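You operate a simulated robot arm through the tools that you are given. There is no shell and no other tool. Be economical: measure what you need, move in short steps, check, and stop when the job is done.

Carry out the task below with a simulated robot arm. There is one attempt and no reset: what you move stays moved.

## Task
Empty the glass and blue bowl into the steel bowl and load the tray.
Fine: glass and blue bowl go on the wooden tray. Set down upright: short glass.

Only the result counts: the job must be done as asked and must still hold three seconds after the hand-in. Knocking over, shifting, dropping, spilling or breaking anything else fails it.

## Robot
A 7-joint arm with a two-finger parallel gripper, fixed in place. Base frame: the origin is at the foot of the arm, x ahead of it, y to its left, z up; the work surface is at about z = 0.9. Lengths are in m, angles in rad, forces in N, time in s.
With the tool pointing down near the work surface it reaches from about 0.2 to 0.74 m from the base axis. Its first joint turns from -2.897 to 2.897 rad. Payload 1.57 kg.
Tool frame: the origin (TCP) lies between the finger pads and is the grasp point; the fingertips stand 0.03 m ahead of it; z points along the fingers, y is the line along which they close. The gripper opens to 0.11 m. The fingers are 0.024 m wide and 0.012 m thick; the gripper's body (0.048 by 0.112 m) begins 0.078 m behind the TCP.
Orientation is that of the tool frame in the base frame, as a unit quaternion [w, x, y, z]. With the fingers straight down and closing along the base's y, the tool's x points along the base's -x, its y along +y and its z along -z.

## Interface
- The arm moves only by the tool jog_arm. Its argument "series" is a list of rows, each a list of 7 numbers: the shift along the base's x, y, z in m, then the turn, a rotation vector about the base's x, y, z in rad, then the gripper command, from -1 (shut) to 1 (fully open), values between in proportion. In form: [[dx, dy, dz, ax, ay, az, jaw], ...]. A call has 1 to 8 rows; each row shifts and turns the commanded pose from where the row before left it. Each row takes 0.2 s and may step no farther than 0.05 m and 0.15 rad from the row before; otherwise, or with a gripper value out of range, the whole call is refused. Where a pose cannot be reached the arm comes as near as it can. A force on the tool above 50 N (or 10 N above the force at the start of the call, whichever is more), or a blocked arm, ends the call early, and 0.2 s more pass. Each finger travels about 0.045 m/s and halts on what it meets, pressing with about 22 N; the grip force reading is that of the motor and also rises with nothing between the fingers. The clock runs only during rows and for 0.2 s after the last one: add rows that do not move to give the fingers time. It gives the time, the measured TCP pose, the force on the tool (base axes), the opening and the grip force at its end, in the units of the frame above (readings bear some noise), with the torque about the TCP (base axes, N m) and any sound that the robot's microphone picked up.
- Cameras (640 x 400 px; columns grow to the right, rows downward): "scene" is fixed at [0.3836, 0.4991, 1.6602]; the picture's right is [-0.97, 0.24, 0.00], its down [0.24, 0.96, -0.12] and it looks along [-0.03, -0.11, -0.99] (base axes); focal length 318 px, centre (320, 200). "wrist" rides on the gripper at [0.07, 0.016, -0.141] in the tool frame; the picture's right is [-0.23, 0.97, 0.00], its down [-0.86, -0.20, -0.48] and it looks along [-0.47, -0.11, 0.88] (tool axes); focal length 222 px, centre (320, 200). There is no depth. A picture from a camera that has moved, and an enlarged one, comes with that camera's place and axes in the base frame and with its lens. The place of the scene camera against the robot may be out by one fixed shift of up to 0.025 m in any direction.
- camera(camera): a new picture of that camera. No time passes.
- lift_body(by): slides the trunk up (or, below 0, down) by that many m; the arm rides with it, the base frame stays. It gives what a move gives, with no picture.
- enlarge(camera, box): a new picture of the part [left, top, right, bottom] of that camera's present view, enlarged. No time passes.
- finish_job(): hands the job in; it is judged then, once.

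Work in short steps. Places have to be worked out from the pictures, the camera data and where the tool is seen: move nearer, look again, correct. Check each grasp and each placing, and mend what went wrong. You have 120 turns and 76 pictures in all, those below and enlarged ones among them. Open the gripper and draw the arm clear of the work before you hand the job in, unless the task says otherwise; then end with one line.

The tools are called as a command line: name --pt "numbers of a row" for each row, then --argument value for the rest, lists and objects as JSON in quotes. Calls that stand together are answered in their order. jog_arm: Moves the arm, as the interface text tells. Its arguments: {"type":"object","properties":{"series":{"type":"array","items":{"type":"array","items":{"type":"number"}}}},"required":["series"]} The other tools are called the same way: lift_body (by) slides the trunk up or down; camera (camera) takes a picture; enlarge (camera, box) takes an enlarged picture of a part of a camera's view; finish_job () hands the job in.

At the start:

```text
time_s: 0.0
ee_pos: [0.2514, 0.3496, 1.241]
orientation: [-0.001, 0.001, 1.0, 0.0]
contact_force: [0.1, 0.9, -0.1]
moment: [-0.02, -0.03, -0.01]
grip_width: 0.1098
grip_force: 0.0
trunk travel left (down, up): [-0.525, 0.065]
```

scene: 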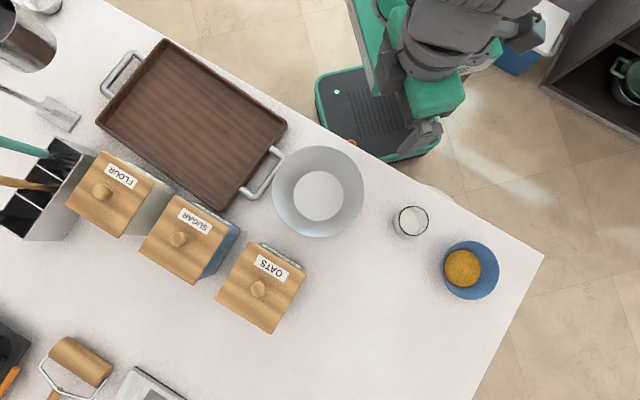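
wrist: 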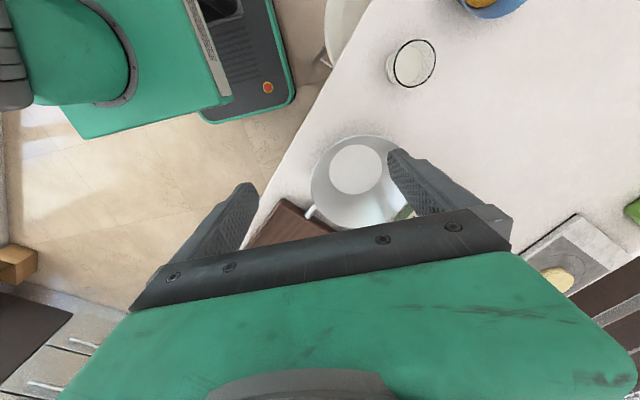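

I'll start with enlarged looks at the glass, blue bowl, steel bowl and tray to size them.

enlarge --camera "scene" --box '[370, 180, 530, 320]'

enlarge --camera "scene" --box '[80, 20, 380, 250]'

enlarge --camera "wrist" --box '[240, 0, 560, 240]'

```text
2.86 times, centred on (450, 250) of scene
camera zoom: at [0.3836, 0.4991, 1.6602], right [-0.97, 0.24, 0.0], down [0.24, 0.96, -0.12], along [-0.03, -0.11, -0.99], focal length 908 px, centre (-51, 57)
```

zoom: 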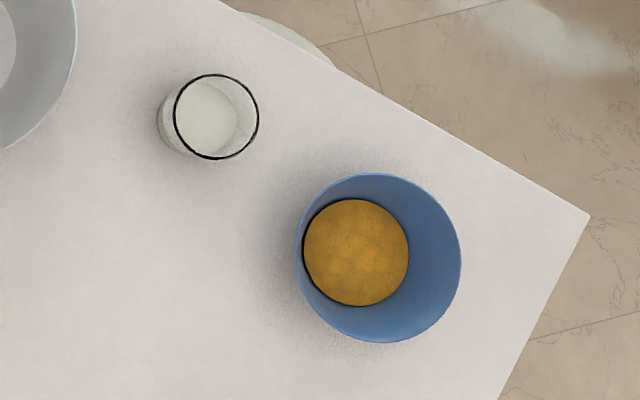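

```text
1.74 times, centred on (230, 135) of scene
camera zoom: at [0.3836, 0.4991, 1.6602], right [-0.97, 0.24, 0.0], down [0.24, 0.96, -0.12], along [-0.03, -0.11, -0.99], focal length 553 px, centre (476, 313)
```

zoom: 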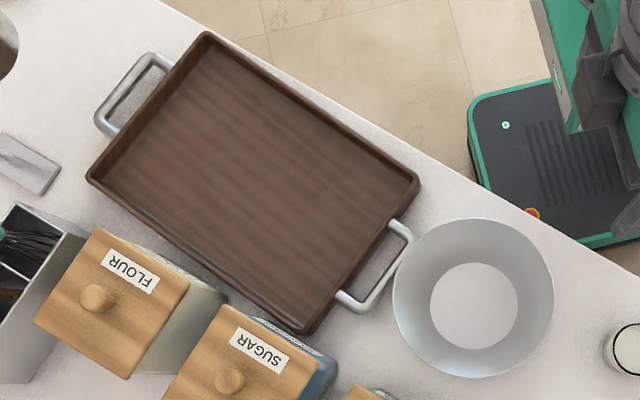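

```text
1.67 times, centred on (400, 120) of wrist
camera zoom: at [0.1835, 0.3668, 1.3817], right [0.23, 0.97, 0.0], down [0.86, -0.2, 0.48], along [0.47, -0.11, -0.88], focal length 370 px, centre (187, 333)
```

zoom: 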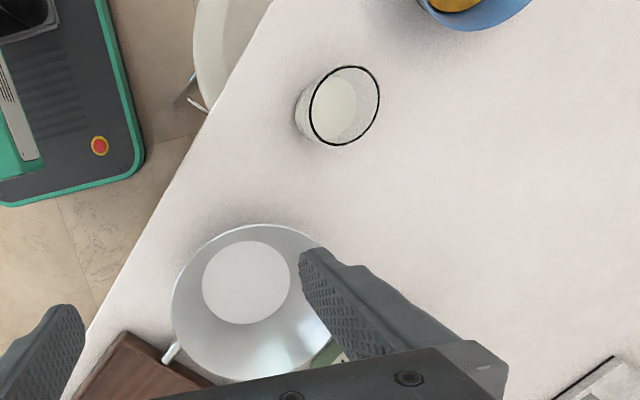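

Triangulating both views, I put the glass at about (0.196, 0.513) with rim z≈0.975, the blue bowl at about (0.10, 0.645), and the steel bowl at about (0.38, 0.40). The scene camera looks about 0.018 m off in x. I'll turn the tool so the camera ends up on top, and shift slightly toward the glass.

jog_arm --pt "-0.0077 0.0039 -0.004 0 0 -0.149 1" --pt "-0.0077 0.0039 -0.004 0 0 -0.149 1" --pt "-0.0077 0.0039 -0.004 0 0 -0.149 1" --pt "-0.0077 0.0039 -0.004 0 0 -0.149 1" --pt "-0.0077 0.0039 -0.004 0 0 -0.149 1" --pt "-0.0077 0.0039 -0.004 0 0 -0.149 1" --pt "-0.0077 0.0039 -0.004 0 0 -0.149 1" --pt "-0.0077 0.0039 -0.004 0 0 -0.149 1"

jog_arm --pt "-0.0077 0.0039 -0.004 0 0 -0.149 1" --pt "-0.0077 0.0039 -0.004 0 0 -0.149 1" --pt "-0.0077 0.0039 -0.004 0 0 -0.149 1" --pt "-0.0077 0.0039 -0.004 0 0 -0.149 1" --pt "-0.0077 0.0039 -0.004 0 0 -0.149 1"

camera --camera "wrist"

```text
time_s: 1.8
ee_pos: [0.1905, 0.3812, 1.2093]
orientation: [0.0, 0.562, 0.827, 0.001]
contact_force: [1.0, -0.4, 0.4]
moment: [0.02, -0.03, 0.01]
grip_width: 0.1098
grip_force: 0.0
trunk travel left (down, up): [-0.525, 0.065]
```

```text
time_s: 3.0
ee_pos: [0.1504, 0.3995, 1.1886]
orientation: [-0.001, 0.825, 0.565, 0.0]
contact_force: [0.3, 0.0, 0.3]
moment: [-0.03, -0.02, -0.01]
grip_width: 0.1101
grip_force: 0.0
trunk travel left (down, up): [-0.525, 0.065]
```

```text
70 pictures are left
camera wrist: at [0.1933, 0.4604, 1.3298], right [0.83, -0.56, 0.0], down [-0.49, -0.73, 0.48], along [-0.27, -0.4, -0.88], focal length 222 px, centre (320, 200)
```

wrist: 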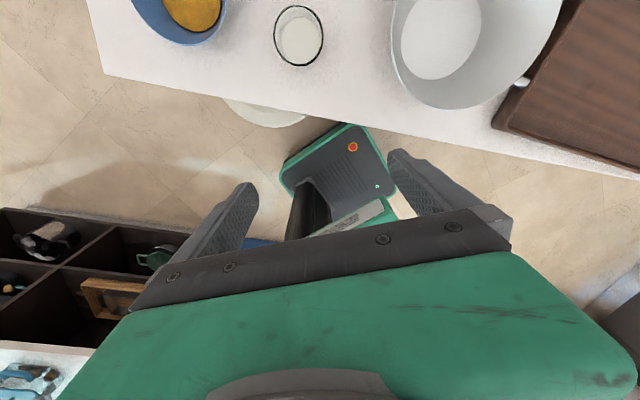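

The turn worked cleanly. I'll pitch the tool up by 45° so it points outward and down, then look again.

jog_arm --pt "0 0 -0.01 0.122 -0.047 0 1" --pt "0 0 -0.01 0.122 -0.047 0 1" --pt "0 0 -0.01 0.122 -0.047 0 1" --pt "0 0 -0.01 0.122 -0.047 0 1" --pt "0 0 -0.01 0.122 -0.047 0 1" --pt "0 0 -0.01 0.122 -0.047 0 1"

camera --camera "wrist"

camera --camera "scene"

```text
time_s: 4.4
ee_pos: [0.1387, 0.4221, 1.1852]
orientation: [-0.203, 0.761, 0.526, 0.321]
contact_force: [0.1, -0.2, -0.1]
moment: [-0.02, -0.02, 0.01]
grip_width: 0.1102
grip_force: 0.0
out of reach, approached as far as the arm can: row 3, 4, 5, 6
trunk travel left (down, up): [-0.525, 0.065]
```

```text
69 pictures are left
camera wrist: at [0.1338, 0.3724, 1.3349], right [0.85, -0.51, -0.13], down [-0.52, -0.81, -0.26], along [0.03, 0.29, -0.96], focal length 222 px, centre (320, 200)
```

wrist: 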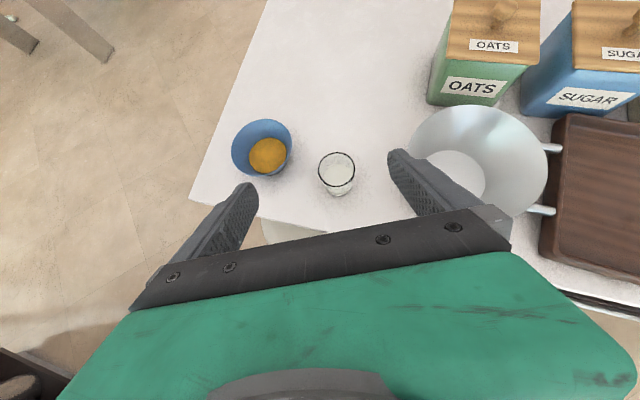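

```text
68 pictures are left
```

scene: 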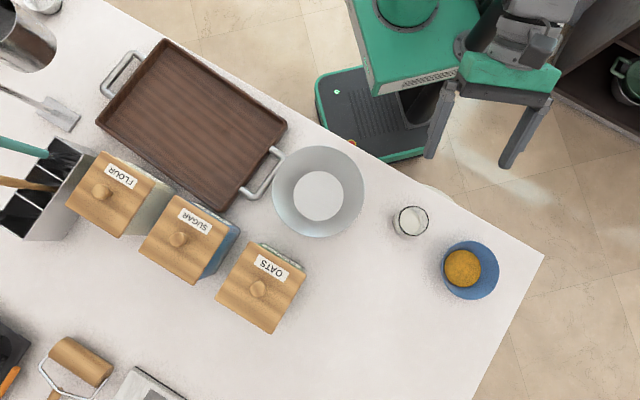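

The 45° pitch isn't reachable this close in. I'll move outward over the glass at a safe height and see whether the pose settles there.

jog_arm --pt "0.01 0.025 0 0 0 0 1" --pt "0.01 0.025 0 0 0 0 1" --pt "0.01 0.025 0 0 0 0 1" --pt "0.01 0.025 0 0 0 0 1"

camera --camera "wrist"

```text
time_s: 5.4
ee_pos: [0.1579, 0.5118, 1.2333]
orientation: [-0.21, 0.762, 0.524, 0.317]
contact_force: [-0.1, -0.2, 0.3]
moment: [-0.01, 0.0, 0.0]
grip_width: 0.1101
grip_force: 0.0
out of reach, approached as far as the arm can: row 1, 2, 3, 4
trunk travel left (down, up): [-0.525, 0.065]
```

```text
67 pictures are left
camera wrist: at [0.1569, 0.4598, 1.3816], right [0.85, -0.5, -0.15], down [-0.52, -0.81, -0.26], along [0.01, 0.3, -0.95], focal length 222 px, centre (320, 200)
```

wrist: 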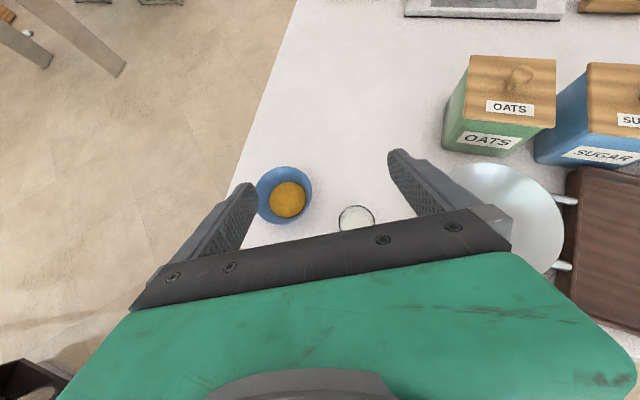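

The arm stops at z≈1.23 for this pitch, so the shoulder is too high. I'll lower the trunk a bit and see how the pose follows.

lift_body --by -0.08

```text
time_s: 6.6
ee_pos: [0.1606, 0.5108, 1.1529]
orientation: [-0.211, 0.761, 0.524, 0.318]
contact_force: [0.1, -0.5, -0.5]
moment: [0.0, 0.02, 0.01]
grip_width: 0.11
grip_force: 0.1
trunk travel left (down, up): [-0.445, 0.145]
```

The arm rode down with the trunk. I'll send a zero-shift row to see what the commanded pose is and whether it's now reachable.

jog_arm --pt "0 0 0.0 0 0 0 1" --pt "0 0 0.0 0 0 0 1"

```text
time_s: 7.2
ee_pos: [0.159, 0.5098, 1.1532]
orientation: [-0.211, 0.762, 0.524, 0.317]
contact_force: [-0.7, 0.2, -0.7]
moment: [0.01, -0.02, 0.01]
grip_width: 0.1099
grip_force: 0.1
trunk travel left (down, up): [-0.445, 0.145]
```

The pose is now reachable, with the tool axis at exactly 45° along the radial line. Several views agree on the glass at (0.198, 0.512). I'll back off and descend to the pre-grasp point.

jog_arm --pt "0.003 -0.035 -0.02 0 0 0 1" --pt "0.003 -0.035 -0.03 0 0 0 1" --pt "0.002 0 -0.04 0 0 0 1" --pt "0.002 0 -0.04 0 0 0 1"

camera --camera "wrist"

```text
time_s: 8.2
ee_pos: [0.1504, 0.4235, 1.094]
orientation: [-0.194, 0.76, 0.529, 0.322]
contact_force: [0.1, -0.6, 0.2]
moment: [0.0, 0.02, 0.01]
grip_width: 0.1101
grip_force: 0.0
out of reach, approached as far as the arm can: row 1, 2, 3, 4
trunk travel left (down, up): [-0.445, 0.145]
```

```text
66 pictures are left
camera wrist: at [0.1432, 0.3754, 1.2449], right [0.85, -0.51, -0.11], down [-0.52, -0.81, -0.26], along [0.04, 0.28, -0.96], focal length 222 px, centre (320, 200)
```

wrist: 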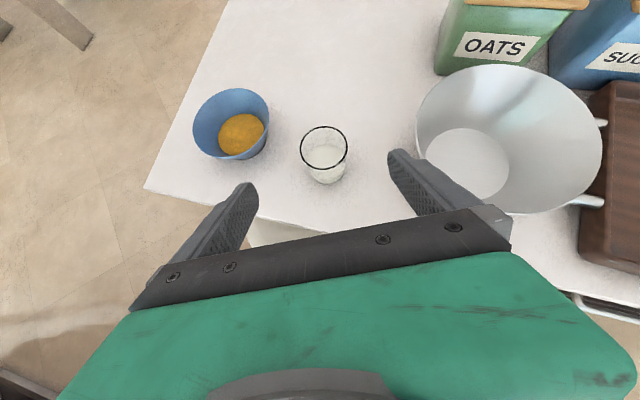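

That's still out of reach, so the shoulder needs to come down more. I'll lower the trunk another 0.10 m, which keeps the tips about 0.06 m above the worktop and short of the glass.

lift_body --by -0.1

camera --camera "wrist"

```text
time_s: 9.5
ee_pos: [0.1499, 0.4235, 0.9948]
orientation: [-0.193, 0.761, 0.529, 0.323]
contact_force: [0.4, 0.3, -0.6]
moment: [0.02, -0.03, -0.01]
grip_width: 0.11
grip_force: 0.1
trunk travel left (down, up): [-0.345, 0.245]
```

```text
65 pictures are left
camera wrist: at [0.1433, 0.3753, 1.1451], right [0.85, -0.51, -0.11], down [-0.52, -0.81, -0.26], along [0.04, 0.28, -0.96], focal length 222 px, centre (320, 200)
```

wrist: 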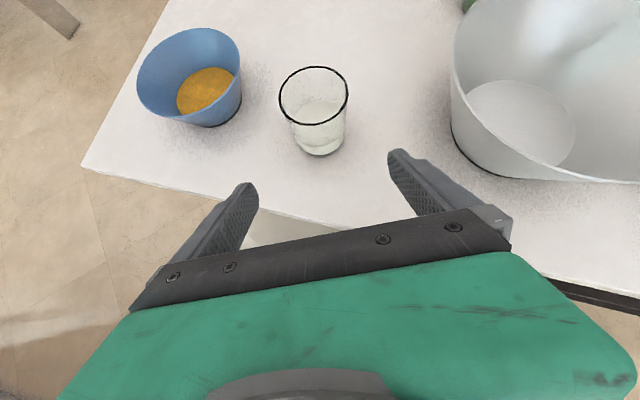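

Updated fix: glass at (0.194, 0.511), base z 0.90, rim about 0.975. I'll level the small roll, correct about 9 mm sideways, and advance so the fingers straddle the glass.

jog_arm --pt "0.008 -0.003 0 0.02 0.0445 -0.05 1" --pt "0.012 0.0302 -0.012 0 0 0 1" --pt "0.012 0.0302 -0.02 0 0 0 1" --pt "0.012 0.0302 -0.02 0 0 0 1"

camera --camera "wrist"

```text
time_s: 10.5
ee_pos: [0.1723, 0.4911, 1.0296]
orientation: [-0.192, 0.778, 0.506, 0.32]
contact_force: [-0.3, 0.1, -0.1]
moment: [0.01, 0.0, 0.02]
grip_width: 0.1103
grip_force: 0.1
out of reach, approached as far as the arm can: row 1, 2, 3, 4
trunk travel left (down, up): [-0.345, 0.245]
```

```text
64 pictures are left
camera wrist: at [0.1649, 0.4439, 1.1795], right [0.82, -0.56, -0.13], down [-0.57, -0.78, -0.25], along [0.04, 0.28, -0.96], focal length 222 px, centre (320, 200)
```

wrist: 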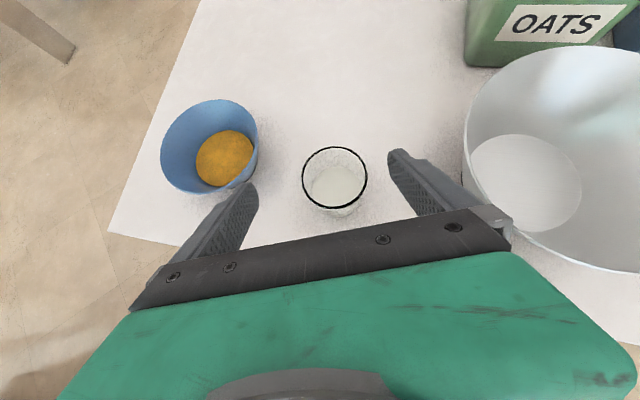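

The glass is still centred, and only height limits the pose. I'll lower the trunk 0.05 m more, with the fingers straddling the glass and ample clearance.

lift_body --by -0.05

jog_arm --pt "0.01 -0.004 0 0 0 0 1" --pt "0.008 0.016 0 0 0 0 1" --pt "0.0 0.0 0 0 0 0 1"

camera --camera "wrist"

```text
time_s: 11.4
ee_pos: [0.1721, 0.491, 0.9798]
orientation: [-0.191, 0.778, 0.505, 0.321]
contact_force: [-0.7, 0.1, -0.6]
moment: [-0.02, -0.02, 0.01]
grip_width: 0.1102
grip_force: 0.1
trunk travel left (down, up): [-0.295, 0.295]
```

```text
time_s: 12.2
ee_pos: [0.1905, 0.5048, 0.9795]
orientation: [-0.188, 0.778, 0.506, 0.321]
contact_force: [-0.8, 0.3, 0.7]
moment: [0.0, 0.0, -0.01]
grip_width: 0.1101
grip_force: 0.0
trunk travel left (down, up): [-0.295, 0.295]
```

```text
63 pictures are left
camera wrist: at [0.182, 0.4569, 1.1305], right [0.82, -0.56, -0.12], down [-0.57, -0.78, -0.25], along [0.04, 0.28, -0.96], focal length 222 px, centre (320, 200)
```

wrist: 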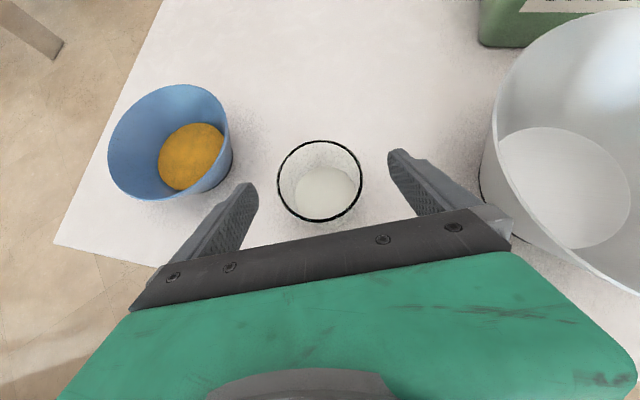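

Glass centre comes out at (0.196, 0.515). I'll lower by the trunk to z≈0.943, then centre and level.

lift_body --by -0.037

jog_arm --pt "0.004 0.008 0 0.014 0.029 -0.034 1" --pt "0.0 0.0 0 0 0 0 1"

camera --camera "wrist"

```text
time_s: 13.0
ee_pos: [0.1893, 0.5028, 0.9431]
orientation: [-0.188, 0.778, 0.506, 0.321]
contact_force: [-0.1, 0.2, -0.5]
moment: [-0.02, 0.0, 0.02]
grip_width: 0.1102
grip_force: 0.0
trunk travel left (down, up): [-0.258, 0.332]
```

```text
time_s: 13.6
ee_pos: [0.1915, 0.5136, 0.9533]
orientation: [-0.189, 0.79, 0.488, 0.318]
contact_force: [-0.2, 0.0, -0.5]
moment: [-0.01, 0.01, 0.0]
grip_width: 0.1102
grip_force: 0.1
out of reach, approached as far as the arm can: row 1
trunk travel left (down, up): [-0.258, 0.332]
```

```text
62 pictures are left
camera wrist: at [0.1849, 0.465, 1.1026], right [0.8, -0.59, -0.15], down [-0.6, -0.76, -0.24], along [0.03, 0.28, -0.96], focal length 222 px, centre (320, 200)
```

wrist: 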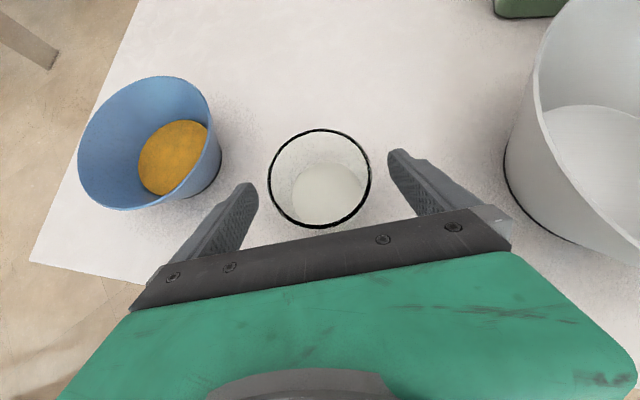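

Level is good, with tool y tilted less than 1°. I'll lower 8 mm more by the trunk, nudge sideways, and close gently.

lift_body --by -0.01

jog_arm --pt "0.003 -0.001 0 0 0 0 0.6" --pt "0.0 0.0 0 0 0 0 0.3" --pt "0 0 0 0 0 0 0.1" --pt "0 0 0 0 0 0 0.0" --pt "0 0 0 0 0 0 -0.2" --pt "0 0 0 0 0 0 -0.4" --pt "0 0 0 0 0 0 -0.6" --pt "0 0 0 0 0 0 -0.6"

camera --camera "wrist"

```text
time_s: 14.2
ee_pos: [0.1906, 0.5124, 0.9428]
orientation: [-0.189, 0.791, 0.488, 0.318]
contact_force: [0.1, 0.7, -0.7]
moment: [-0.03, -0.02, 0.0]
grip_width: 0.1101
grip_force: 0.1
trunk travel left (down, up): [-0.248, 0.342]
```

```text
time_s: 16.0
ee_pos: [0.1937, 0.5121, 0.9428]
orientation: [-0.19, 0.79, 0.489, 0.319]
contact_force: [-1.0, -0.7, 1.0]
moment: [0.05, 0.12, 0.05]
grip_width: 0.0609
grip_force: 22.1
trunk travel left (down, up): [-0.248, 0.342]
```

```text
61 pictures are left
camera wrist: at [0.1876, 0.4638, 1.093], right [0.8, -0.59, -0.14], down [-0.6, -0.76, -0.24], along [0.03, 0.28, -0.96], focal length 222 px, centre (320, 200)
```

wrist: 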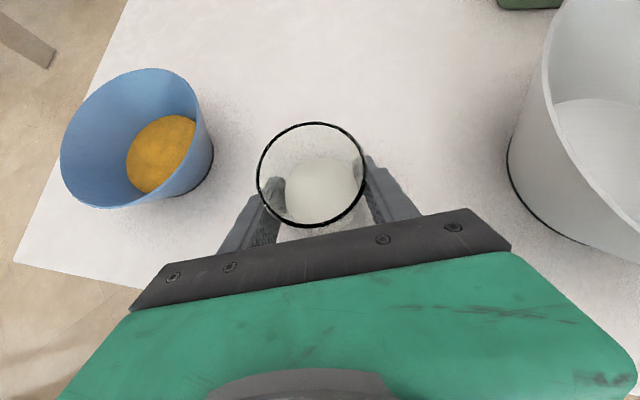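

The glass is gripped (width 0.061, force 22 N). I'll lift it straight up 0.17 m with the trunk, then check.

jog_arm --pt "0 0 0 0 0 0 -1" --pt "0 0 0 0 0 0 -1"

lift_body --by 0.17

camera --camera "wrist"

camera --camera "scene"

```text
time_s: 16.6
ee_pos: [0.1945, 0.5105, 0.9423]
orientation: [-0.189, 0.79, 0.488, 0.319]
contact_force: [-0.8, -0.6, 2.2]
moment: [0.05, 0.12, 0.07]
grip_width: 0.0608
grip_force: 22.1
trunk travel left (down, up): [-0.248, 0.342]
```

```text
time_s: 18.5
ee_pos: [0.1943, 0.5127, 1.1121]
orientation: [-0.189, 0.79, 0.489, 0.317]
contact_force: [0.0, 0.6, -3.0]
moment: [-0.02, 0.02, 0.02]
grip_width: 0.0597
grip_force: 21.8
trunk travel left (down, up): [-0.418, 0.172]
```

```text
60 pictures are left
camera wrist: at [0.1879, 0.4642, 1.2625], right [0.8, -0.59, -0.14], down [-0.6, -0.76, -0.24], along [0.03, 0.28, -0.96], focal length 222 px, centre (320, 200)
```

wrist: 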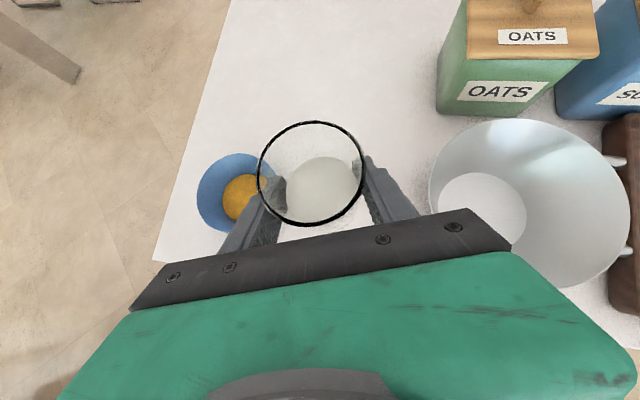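

```text
59 pictures are left
```

scene: 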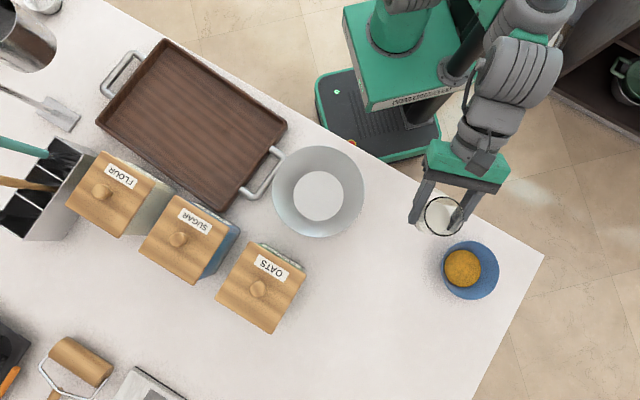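

The glass is held, and the load is about 3 N. The steel bowl fixes at about (0.384, 0.397) with rim z≈0.985. To get room for raising the pitch while pouring, I'll raise the arm slowly and then lower the trunk.

jog_arm --pt "0 0 0.025 0 0 0 -1" --pt "0 0 0.025 0 0 0 -1" --pt "0 0 0.025 0 0 0 -1" --pt "0 0 0.025 0 0 0 -1" --pt "0 0 0.025 0 0 0 -1" --pt "0 0 0.025 0 0 0 -1" --pt "0 0 0.025 0 0 0 -1" --pt "0 0 0.025 0 0 0 -1"

lift_body --by -0.15

```text
time_s: 20.3
ee_pos: [0.194, 0.5124, 1.3116]
orientation: [-0.188, 0.791, 0.489, 0.317]
contact_force: [0.0, -0.4, -2.2]
moment: [-0.03, 0.01, 0.03]
grip_width: 0.0595
grip_force: 22.5
trunk travel left (down, up): [-0.418, 0.172]
```

```text
time_s: 22.1
ee_pos: [0.1955, 0.5116, 1.1625]
orientation: [-0.189, 0.791, 0.488, 0.318]
contact_force: [-1.0, 0.6, -3.2]
moment: [-0.02, -0.02, -0.06]
grip_width: 0.0595
grip_force: 22.4
trunk travel left (down, up): [-0.268, 0.322]
```

I'll carry the glass level to the pour point (0.417, 0.397), yawing with the arc.

jog_arm --pt "0.0277 -0.0143 -0.002 0 0 -0.05 -1" --pt "0.0277 -0.0143 -0.002 0 0 -0.05 -1" --pt "0.0277 -0.0143 -0.002 0 0 -0.05 -1" --pt "0.0277 -0.0143 -0.002 0 0 -0.05 -1" --pt "0.0277 -0.0143 -0.002 0 0 -0.05 -1" --pt "0.0277 -0.0143 -0.002 0 0 -0.05 -1" --pt "0.0277 -0.0143 -0.002 0 0 -0.05 -1" --pt "0.0277 -0.0143 -0.002 0 0 -0.05 -1"

camera --camera "scene"

camera --camera "wrist"

```text
time_s: 23.9
ee_pos: [0.419, 0.3974, 1.1464]
orientation: [-0.122, 0.872, 0.322, 0.349]
contact_force: [0.5, 1.1, -2.5]
moment: [-0.01, -0.02, -0.03]
grip_width: 0.0593
grip_force: 21.9
trunk travel left (down, up): [-0.268, 0.322]
```

```text
58 pictures are left
```

scene: 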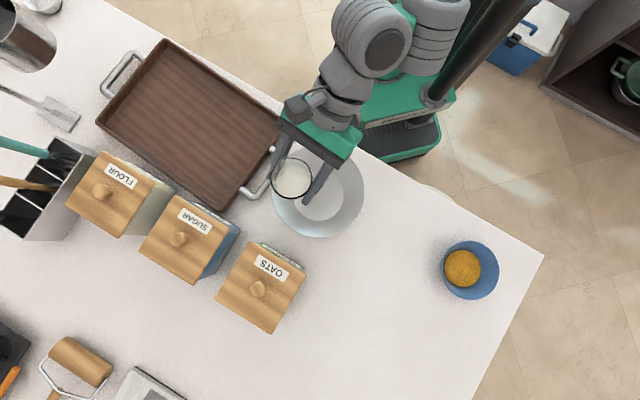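

```text
57 pictures are left
camera wrist: at [0.393, 0.3566, 1.2967], right [0.5, -0.85, -0.14], down [-0.85, -0.46, -0.24], along [0.14, 0.25, -0.96], focal length 222 px, centre (320, 200)
```

wrist: 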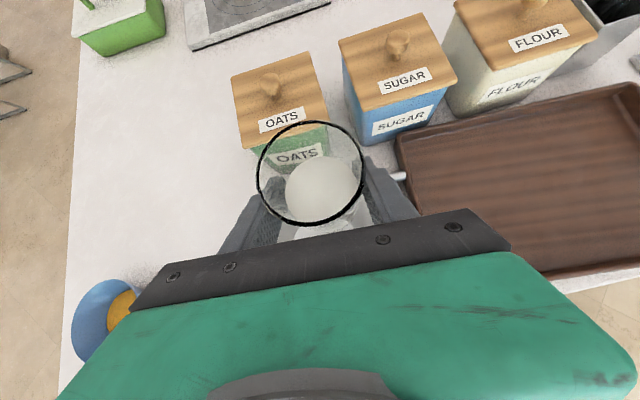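

I'm over the steel bowl. I'll raise the pitch by 25°, which only tilts the glass slightly, to test reach before rolling.

jog_arm --pt "0 0 0 0.063 -0.074 0 -1" --pt "0 0 0 0.063 -0.074 0 -1" --pt "0 0 0 0.063 -0.074 0 -1" --pt "0 0 0 0.063 -0.074 0 -1" --pt "0 0 0 0 0 0 -1"

```text
time_s: 25.1
ee_pos: [0.4192, 0.4093, 1.1633]
orientation: [-0.181, 0.788, 0.291, 0.511]
contact_force: [-0.2, 1.0, -2.8]
moment: [-0.01, 0.03, -0.02]
grip_width: 0.0594
grip_force: 22.4
out of reach, approached as far as the arm can: row 4
trunk travel left (down, up): [-0.268, 0.322]
```

The pose is only just at the limit. I'll go up 0.1 m with the arm and down 0.1 m with the trunk for margin.

jog_arm --pt "0 0 0.025 0 0 0 -1" --pt "0 -0.004 0.025 0 0 0 -1" --pt "0 -0.004 0.025 0 0 0 -1" --pt "0 0 0.025 0 0 0 -1"

lift_body --by -0.11

camera --camera "scene"

```text
time_s: 26.1
ee_pos: [0.4192, 0.4005, 1.2644]
orientation: [-0.182, 0.789, 0.291, 0.51]
contact_force: [-1.0, -0.2, -2.8]
moment: [-0.04, 0.02, 0.01]
grip_width: 0.0594
grip_force: 21.4
trunk travel left (down, up): [-0.268, 0.322]
```

```text
time_s: 27.5
ee_pos: [0.418, 0.4011, 1.1545]
orientation: [-0.181, 0.789, 0.29, 0.511]
contact_force: [-0.2, -0.1, -2.1]
moment: [-0.03, 0.04, -0.02]
grip_width: 0.0593
grip_force: 21.9
trunk travel left (down, up): [-0.158, 0.432]
```

```text
56 pictures are left
```

scene: 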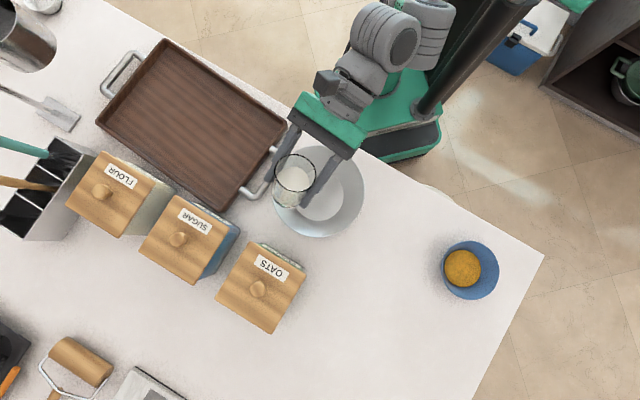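

Everything holds and there's margin now. I'll lower 0.05 m more with the trunk to shorten the fall, then roll toward the bowl centre in small steps.

lift_body --by -0.05

jog_arm --pt "0 -0.005 0 -0.098 -0.0815 0.058 -1" --pt "0 -0.005 0 -0.098 -0.0815 0.058 -1" --pt "0 -0.005 0 -0.098 -0.0815 0.058 -1" --pt "0 0 0 -0.098 -0.0815 0.058 -1" --pt "0 0 0 -0.098 -0.0815 0.058 -1" --pt "0 0 0 -0.098 -0.0815 0.058 -1"

camera --camera "scene"

```text
time_s: 28.4
ee_pos: [0.4187, 0.3998, 1.1045]
orientation: [-0.181, 0.789, 0.29, 0.511]
contact_force: [1.0, -0.2, -1.7]
moment: [-0.01, 0.03, -0.03]
grip_width: 0.0593
grip_force: 22.3
trunk travel left (down, up): [-0.108, 0.482]
```

```text
time_s: 29.8
ee_pos: [0.4192, 0.3854, 1.1044]
orientation: [0.042, 0.6, 0.588, 0.541]
contact_force: [0.4, 0.6, -3.0]
moment: [-0.04, 0.03, -0.02]
grip_width: 0.0591
grip_force: 22.0
trunk travel left (down, up): [-0.108, 0.482]
```

```text
55 pictures are left
```

scene: 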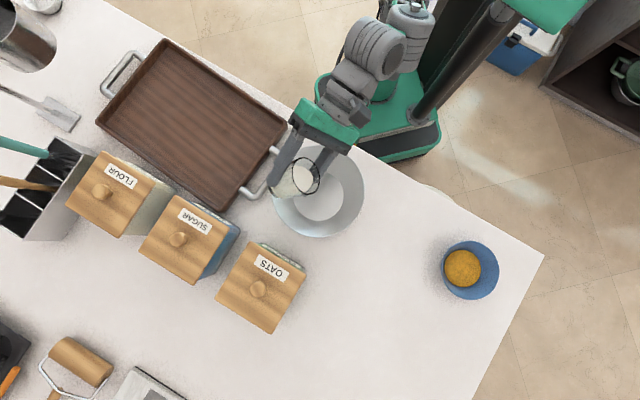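

The roll is going the right way, with the lip over the bowl. I'll continue.

jog_arm --pt "0 0 0 -0.077 -0.064 0.0455 -1" --pt "0 0 0 -0.077 -0.064 0.0455 -1" --pt "0 0 0 -0.077 -0.064 0.0455 -1" --pt "0 0 0 -0.077 -0.064 0.0455 -1" --pt "0 0 0 -0.077 -0.064 0.0455 -1" --pt "0 0 0 -0.077 -0.064 0.0455 -1" --pt "0 0 0 -0.077 -0.064 0.0455 -1" --pt "0 0 0 -0.077 -0.064 0.0455 -1"

enlarge --camera "scene" --box '[220, 90, 420, 250]'

```text
time_s: 31.6
ee_pos: [0.418, 0.3863, 1.1045]
orientation: [0.267, 0.293, 0.788, 0.471]
contact_force: [-0.6, -0.1, -2.5]
moment: [-0.06, 0.09, 0.0]
grip_width: 0.0597
grip_force: 22.5
trunk travel left (down, up): [-0.108, 0.482]
```

```text
2.50 times, centred on (320, 170) of scene
camera zoom: at [0.3836, 0.4991, 1.6602], right [-0.97, 0.24, 0.0], down [0.24, 0.96, -0.12], along [-0.03, -0.11, -0.99], focal length 795 px, centre (320, 275)
```

zoom: 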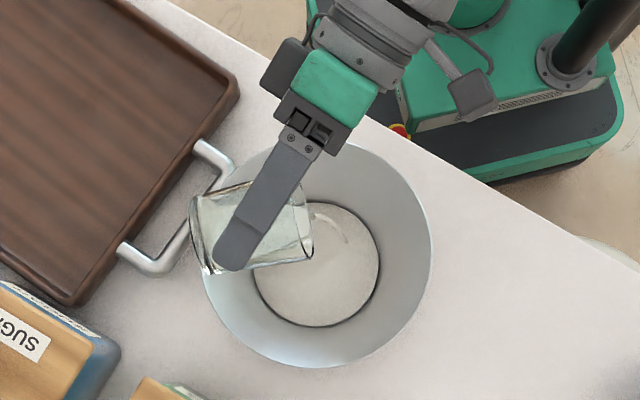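

The liquid is landing in the steel bowl. I'll roll further to drain the glass and hold there.

jog_arm --pt "0 0 0 -0.077 -0.064 0.0455 -1" --pt "0 0 0 -0.077 -0.064 0.0455 -1" --pt "0 0 0 -0.077 -0.064 0.0455 -1" --pt "0 0 0 -0.077 -0.064 0.0455 -1" --pt "0 0 0 -0.077 -0.064 0.0455 -1" --pt "0 0 0 -0.077 -0.064 0.0455 -1" --pt "0 0 0 0 0 0 -1" --pt "0 0 0 0 0 0 -1"

enlarge --camera "scene" --box '[220, 90, 420, 250]'

```text
time_s: 33.4
ee_pos: [0.4188, 0.3854, 1.1043]
orientation: [0.405, 0.023, 0.841, 0.357]
contact_force: [0.2, 0.4, -2.1]
moment: [-0.02, 0.01, 0.02]
grip_width: 0.0597
grip_force: 22.2
trunk travel left (down, up): [-0.108, 0.482]
```

```text
2.50 times, centred on (320, 170) of scene
camera zoom: at [0.3836, 0.4991, 1.6602], right [-0.97, 0.24, 0.0], down [0.24, 0.96, -0.12], along [-0.03, -0.11, -0.99], focal length 795 px, centre (320, 275)
```

zoom: 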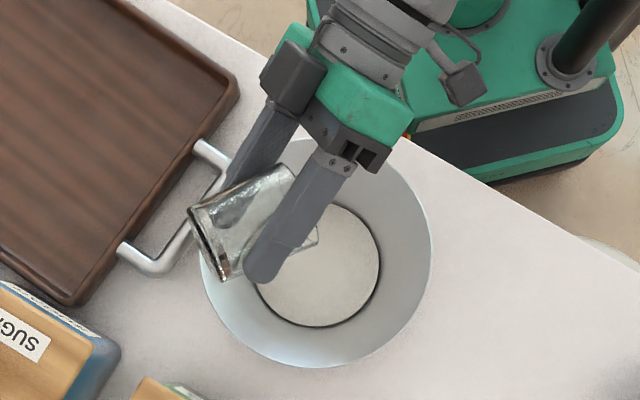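

The glass looks nearly empty. I'll add a little more roll and wait for drips.

jog_arm --pt "0 0 0 -0.077 -0.064 0.0455 -1" --pt "0 0 0 -0.077 -0.064 0.0455 -1" --pt "0 0 0 0 0 0 -1" --pt "0 0 0 0 0 0 -1" --pt "0 0 0 0 0 0 -1" --pt "0 0 0 0 0 0 -1" --pt "0 0 0 0 0 0 -1" --pt "0 0 0 0 0 0 -1"

camera --camera "wrist"

enlarge --camera "scene" --box '[260, 120, 380, 240]'

```text
time_s: 35.2
ee_pos: [0.4183, 0.3846, 1.1043]
orientation: [0.441, -0.07, 0.839, 0.311]
contact_force: [0.1, 0.6, -1.8]
moment: [0.02, -0.01, 0.0]
grip_width: 0.0591
grip_force: 21.6
trunk travel left (down, up): [-0.108, 0.482]
```

```text
52 pictures are left
camera wrist: at [0.2732, 0.3275, 1.1158], right [-0.24, 0.74, 0.63], down [0.26, -0.57, 0.78], along [0.93, 0.35, -0.05], focal length 222 px, centre (320, 200)
```

wrist: 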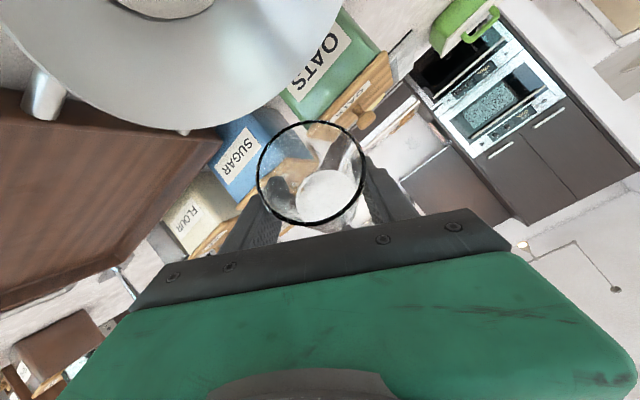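

```text
3.33 times, centred on (320, 180) of scene
camera zoom: at [0.3836, 0.4991, 1.6602], right [-0.97, 0.24, 0.0], down [0.24, 0.96, -0.12], along [-0.03, -0.11, -0.99], focal length 1060 px, centre (320, 267)
```

zoom: 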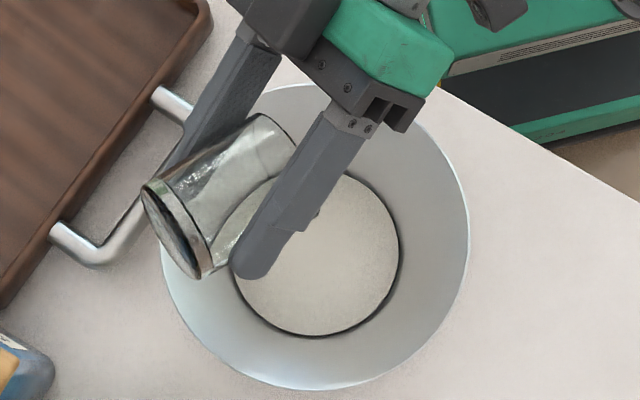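

The glass is empty; only its thick base shows, and the load has dropped. I'll roll back upright over the bowl.

jog_arm --pt "0 0 0.01 0.1016 0.0844 -0.0599 -1" --pt "0 0 0.01 0.1016 0.0844 -0.0599 -1" --pt "0 0 0 0.1016 0.0844 -0.0599 -1" --pt "0 0 0 0.1016 0.0844 -0.0599 -1" --pt "0 0 0 0.1016 0.0844 -0.0599 -1" --pt "0 0 0 0.1016 0.0844 -0.0599 -1"

jog_arm --pt "0 0 0 0.1016 0.0844 -0.0599 -1" --pt "0 0 0 0.1016 0.0844 -0.0599 -1" --pt "0 0 0 0.1016 0.0844 -0.0599 -1" --pt "0 0 0 0.1016 0.0844 -0.0599 -1" --pt "0 0 0 0.1016 0.0844 -0.0599 -1" --pt "0 0 0 0.1016 0.0844 -0.0599 -1"

jog_arm --pt "0 0 0 0.1016 0.0844 -0.0599 -1" --pt "0 0 0 0.1016 0.0844 -0.0599 -1" --pt "0 0 0 0.1016 0.0844 -0.0599 -1" --pt "0 0 0 0.1016 0.0844 -0.0599 -1" --pt "0 0 0 0.1016 0.0844 -0.0599 -1" --pt "0 0 0 0.1016 0.0844 -0.0599 -1"

camera --camera "wrist"

camera --camera "scene"

```text
time_s: 36.6
ee_pos: [0.4183, 0.3863, 1.1246]
orientation: [0.268, 0.291, 0.789, 0.47]
contact_force: [-0.2, 0.6, -1.1]
moment: [-0.02, 0.01, -0.01]
grip_width: 0.0592
grip_force: 22.2
trunk travel left (down, up): [-0.108, 0.482]
```

```text
time_s: 38.0
ee_pos: [0.4168, 0.3856, 1.1241]
orientation: [0.046, 0.595, 0.592, 0.542]
contact_force: [-0.3, -0.8, -1.0]
moment: [-0.02, 0.01, -0.01]
grip_width: 0.0595
grip_force: 22.7
trunk travel left (down, up): [-0.108, 0.482]
```

```text
time_s: 39.4
ee_pos: [0.4185, 0.387, 1.1252]
orientation: [-0.186, 0.789, 0.285, 0.512]
contact_force: [-0.8, 1.0, -1.2]
moment: [-0.02, 0.01, 0.03]
grip_width: 0.0594
grip_force: 22.0
trunk travel left (down, up): [-0.108, 0.482]
```

```text
50 pictures are left
camera wrist: at [0.3531, 0.3092, 1.2452], right [0.55, -0.81, -0.21], down [-0.73, -0.35, -0.58], along [0.4, 0.48, -0.78], focal length 222 px, centre (320, 200)
```

wrist: 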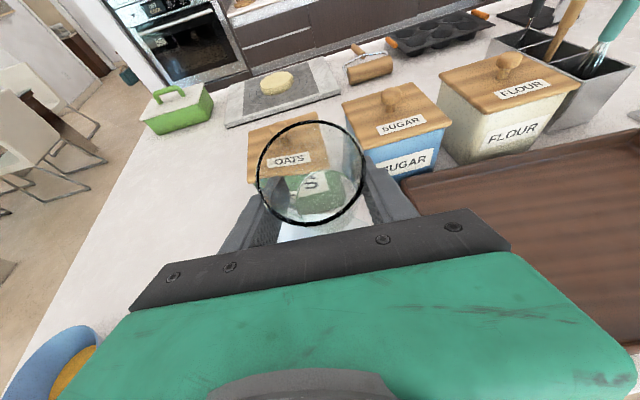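

```text
49 pictures are left
```

scene: 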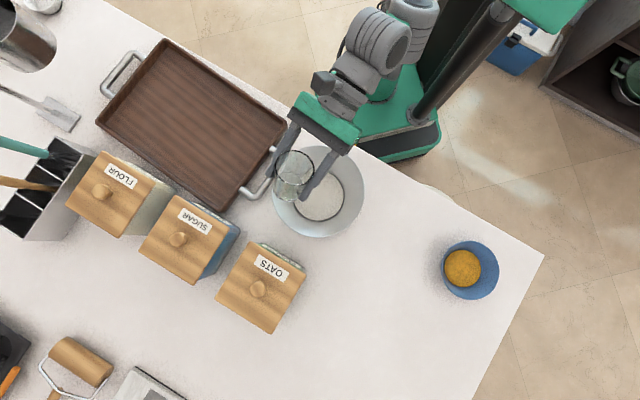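

The glass is clear and empty. I'll pitch back to its grasp angle so it's upright, then swing over to the tray, aiming for about (0.642, 0.071), which leaves room for the bowl.

jog_arm --pt "0 0 0.01 -0.0637 0.0753 0 -1" --pt "0 0 0.01 -0.0637 0.0753 0 -1" --pt "0 0 0 -0.0637 0.0753 0 -1" --pt "0 0 0 -0.0637 0.0753 0 -1"

jog_arm --pt "0.03 -0.0335 0 0 0 -0.075 -1" --pt "0.03 -0.035 0 0 0 -0.075 -1" --pt "0.03 -0.037 0 0 0 -0.075 -1" --pt "0.03 -0.038 0 0 0 -0.075 -1" --pt "0.028 -0.04 0 0 0 -0.075 -1" --pt "0.025 -0.042 0 0 0 -0.075 -1" --pt "0.025 -0.044 0 0 0 -0.075 -1" --pt "0.025 -0.044 0 0 0 -0.075 -1"

camera --camera "wrist"

camera --camera "scene"

```text
time_s: 40.4
ee_pos: [0.41, 0.3873, 1.1225]
orientation: [-0.163, 0.824, 0.299, 0.452]
contact_force: [1.0, -0.1, -1.6]
moment: [-0.01, 0.04, 0.01]
grip_width: 0.0597
grip_force: 22.2
out of reach, approached as far as the arm can: row 2, 3, 4
trunk travel left (down, up): [-0.108, 0.482]
```

```text
refused: row 7 steps farther than a row can; nothing moved
```

```text
48 pictures are left
camera wrist: at [0.3588, 0.3235, 1.2563], right [0.53, -0.83, -0.19], down [-0.79, -0.4, -0.46], along [0.31, 0.4, -0.87], focal length 222 px, centre (320, 200)
```

wrist: 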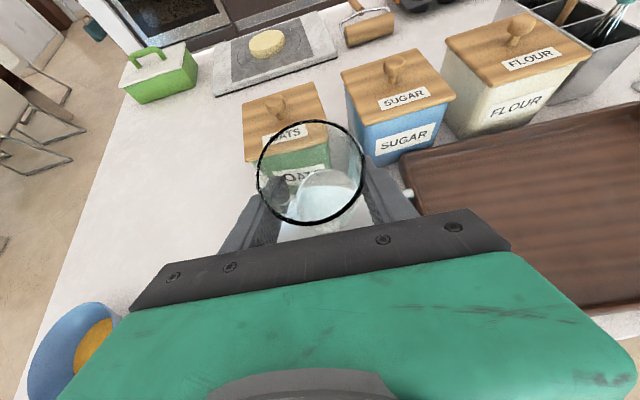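

```text
47 pictures are left
```

scene: 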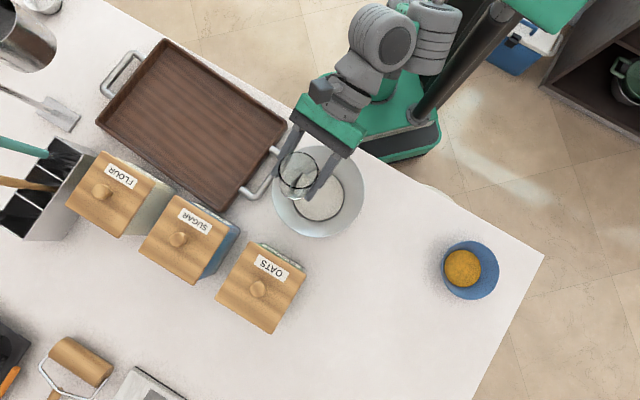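

The trunk is now too low for the steeper pitch. I'll raise it, bring the arm down relative to it, and finish the pitch there.

lift_body --by 0.16

jog_arm --pt "0 0 -0.03 0 0 0 -1" --pt "0 0 -0.03 0 0 0 -1" --pt "0 0 -0.03 -0.053 0.0627 0 -1" --pt "0 0 -0.03 -0.053 0.0627 0 -1" --pt "0 0 -0.02 -0.053 0.0627 0 -1"

```text
time_s: 42.2
ee_pos: [0.4095, 0.3865, 1.2825]
orientation: [-0.163, 0.824, 0.3, 0.452]
contact_force: [-0.4, 0.0, -1.7]
moment: [0.0, 0.02, 0.01]
grip_width: 0.0592
grip_force: 21.7
trunk travel left (down, up): [-0.268, 0.322]
```

```text
time_s: 43.5
ee_pos: [0.409, 0.3864, 1.1423]
orientation: [-0.124, 0.874, 0.317, 0.348]
contact_force: [-0.4, -0.4, -2.5]
moment: [0.04, 0.04, 0.02]
grip_width: 0.0596
grip_force: 21.8
trunk travel left (down, up): [-0.268, 0.322]
```

Upright pose restored. Now I'll swing to above the tray spot.

jog_arm --pt "0.0259 -0.035 0 0 0 -0.07 -1" --pt "0.0259 -0.035 0 0 0 -0.07 -1" --pt "0.0259 -0.035 0 0 0 -0.07 -1" --pt "0.0259 -0.035 0 0 0 -0.07 -1" --pt "0.0259 -0.035 0 0 0 -0.07 -1" --pt "0.0259 -0.035 0 0 0 -0.07 -1" --pt "0.0259 -0.035 0 0 0 -0.07 -1" --pt "0.0259 -0.035 0 0 0 -0.07 -1"

jog_arm --pt "0.0259 -0.035 0 0 0 -0.07 -1"

camera --camera "wrist"

camera --camera "scene"

```text
time_s: 45.2
ee_pos: [0.6169, 0.1073, 1.1429]
orientation: [-0.024, 0.927, 0.065, 0.368]
contact_force: [0.1, 0.0, -2.2]
moment: [0.01, 0.01, -0.03]
grip_width: 0.0592
grip_force: 21.6
trunk travel left (down, up): [-0.268, 0.322]
```

```text
time_s: 45.6
ee_pos: [0.6435, 0.0735, 1.1436]
orientation: [-0.01, 0.929, 0.03, 0.37]
contact_force: [-0.3, -0.1, -1.9]
moment: [0.04, 0.04, 0.0]
grip_width: 0.0592
grip_force: 22.1
trunk travel left (down, up): [-0.268, 0.322]
```

```text
46 pictures are left
camera wrist: at [0.5996, 0.0547, 1.2935], right [-0.1, -0.98, -0.15], down [-0.96, 0.14, -0.24], along [0.26, 0.12, -0.96], focal length 222 px, centre (320, 200)
```

wrist: 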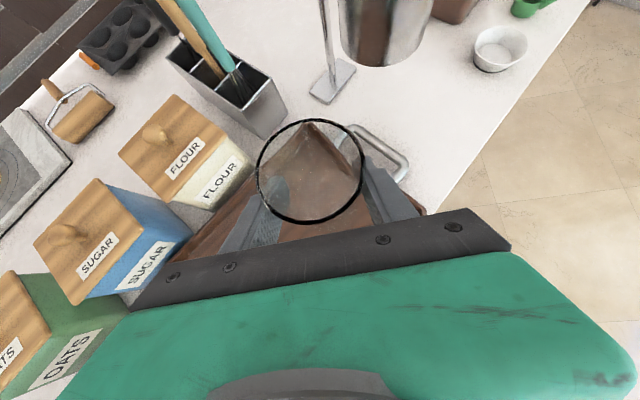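

```text
45 pictures are left
```

scene: 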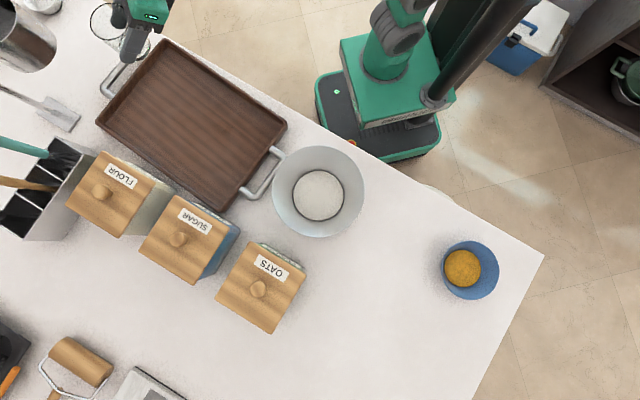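

The wrist view confirms the tray corners, so the glass is over the tray at about 0.08 m inside the near edge, and upright. I'll lower by the trunk to about 3 cm above the expected floor.

lift_body --by -0.16

camera --camera "wrist"

enlarge --camera "scene" --box '[80, 0, 320, 150]'

```text
time_s: 47.5
ee_pos: [0.6435, 0.0728, 0.983]
orientation: [-0.011, 0.929, 0.032, 0.369]
contact_force: [0.1, 0.9, -2.1]
moment: [-0.03, -0.01, -0.02]
grip_width: 0.0592
grip_force: 22.4
trunk travel left (down, up): [-0.108, 0.482]
```

```text
44 pictures are left
camera wrist: at [0.6, 0.0549, 1.133], right [-0.1, -0.98, -0.15], down [-0.96, 0.14, -0.24], along [0.26, 0.12, -0.96], focal length 222 px, centre (320, 200)
```

wrist: 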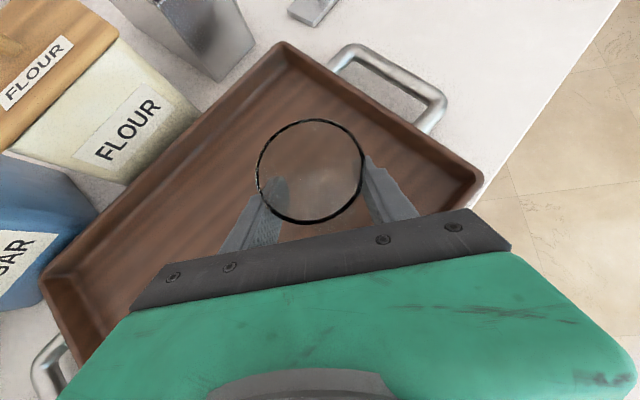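

```text
2.67 times, centred on (200, 75) of scene
camera zoom: at [0.3836, 0.4991, 1.6602], right [-0.97, 0.24, 0.0], down [0.24, 0.96, -0.12], along [-0.03, -0.11, -0.99], focal length 848 px, centre (640, 533)
```

zoom: 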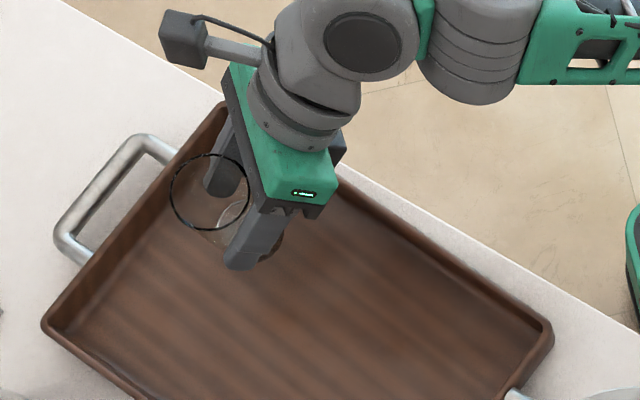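

The glass is well inside the tray. I'll lower in small jog steps until contact.

jog_arm --pt "0 0 -0.007 0 0 0 -1" --pt "0 0 -0.006 0 0 0 -1" --pt "0 0 -0.005 0 0 0 -1"

jog_arm --pt "0 0 -0.004 0 0 0 -1" --pt "0 0 -0.003 0 0 0 -1"

```text
time_s: 48.3
ee_pos: [0.6434, 0.0739, 0.9644]
orientation: [-0.01, 0.929, 0.03, 0.369]
contact_force: [1.1, 0.0, -1.4]
moment: [0.01, 0.02, 0.0]
grip_width: 0.0594
grip_force: 22.0
trunk travel left (down, up): [-0.108, 0.482]
```

```text
time_s: 48.9
ee_pos: [0.6427, 0.0738, 0.9589]
orientation: [-0.011, 0.929, 0.032, 0.369]
contact_force: [0.1, -0.2, -1.5]
moment: [0.03, 0.0, 0.02]
grip_width: 0.0592
grip_force: 21.5
trunk travel left (down, up): [-0.108, 0.482]
```

jog_arm --pt "0 0 -0.003 0 0 0 -1" --pt "0 0 -0.002 0 0 0 -1"

jog_arm --pt "0 0 -0.002 0 0 0 -1" --pt "0 0 -0.002 0 0 0 -1"

```text
time_s: 49.5
ee_pos: [0.6427, 0.0739, 0.9522]
orientation: [-0.01, 0.929, 0.031, 0.369]
contact_force: [0.7, -0.5, -1.8]
moment: [-0.04, 0.02, 0.0]
grip_width: 0.059
grip_force: 21.3
trunk travel left (down, up): [-0.108, 0.482]
```

```text
time_s: 50.1
ee_pos: [0.6433, 0.0734, 0.9516]
orientation: [-0.01, 0.928, 0.03, 0.371]
contact_force: [3.0, 0.4, 4.5]
moment: [0.2, -0.18, -0.02]
grip_width: 0.0593
grip_force: 22.2
trunk travel left (down, up): [-0.108, 0.482]
```

Contact with the tray (+6 N upward change). I'll open the gripper and check before withdrawing.

jog_arm --pt "0 0 0.001 0 0 0 -0.2" --pt "0 0 0 0 0 0 0.2" --pt "0 0 0 0 0 0 0.4" --pt "0 0 0 0 0 0 0.7" --pt "0 0 0 0 0 0 1" --pt "0 0 0 0 0 0 1"

camera --camera "wrist"

```text
time_s: 51.5
ee_pos: [0.6435, 0.0723, 0.9495]
orientation: [-0.01, 0.929, 0.031, 0.369]
contact_force: [0.0, -0.2, -0.1]
moment: [-0.04, -0.03, 0.0]
grip_width: 0.1099
grip_force: 0.1
trunk travel left (down, up): [-0.108, 0.482]
```

```text
42 pictures are left
camera wrist: at [0.5999, 0.0549, 1.1003], right [-0.1, -0.98, -0.15], down [-0.96, 0.14, -0.24], along [0.26, 0.12, -0.96], focal length 222 px, centre (320, 200)
```

wrist: 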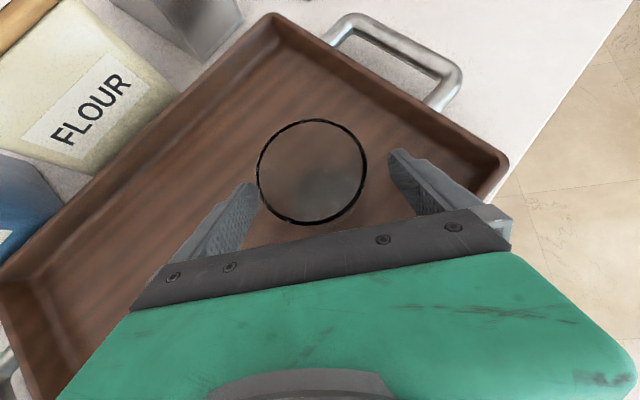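

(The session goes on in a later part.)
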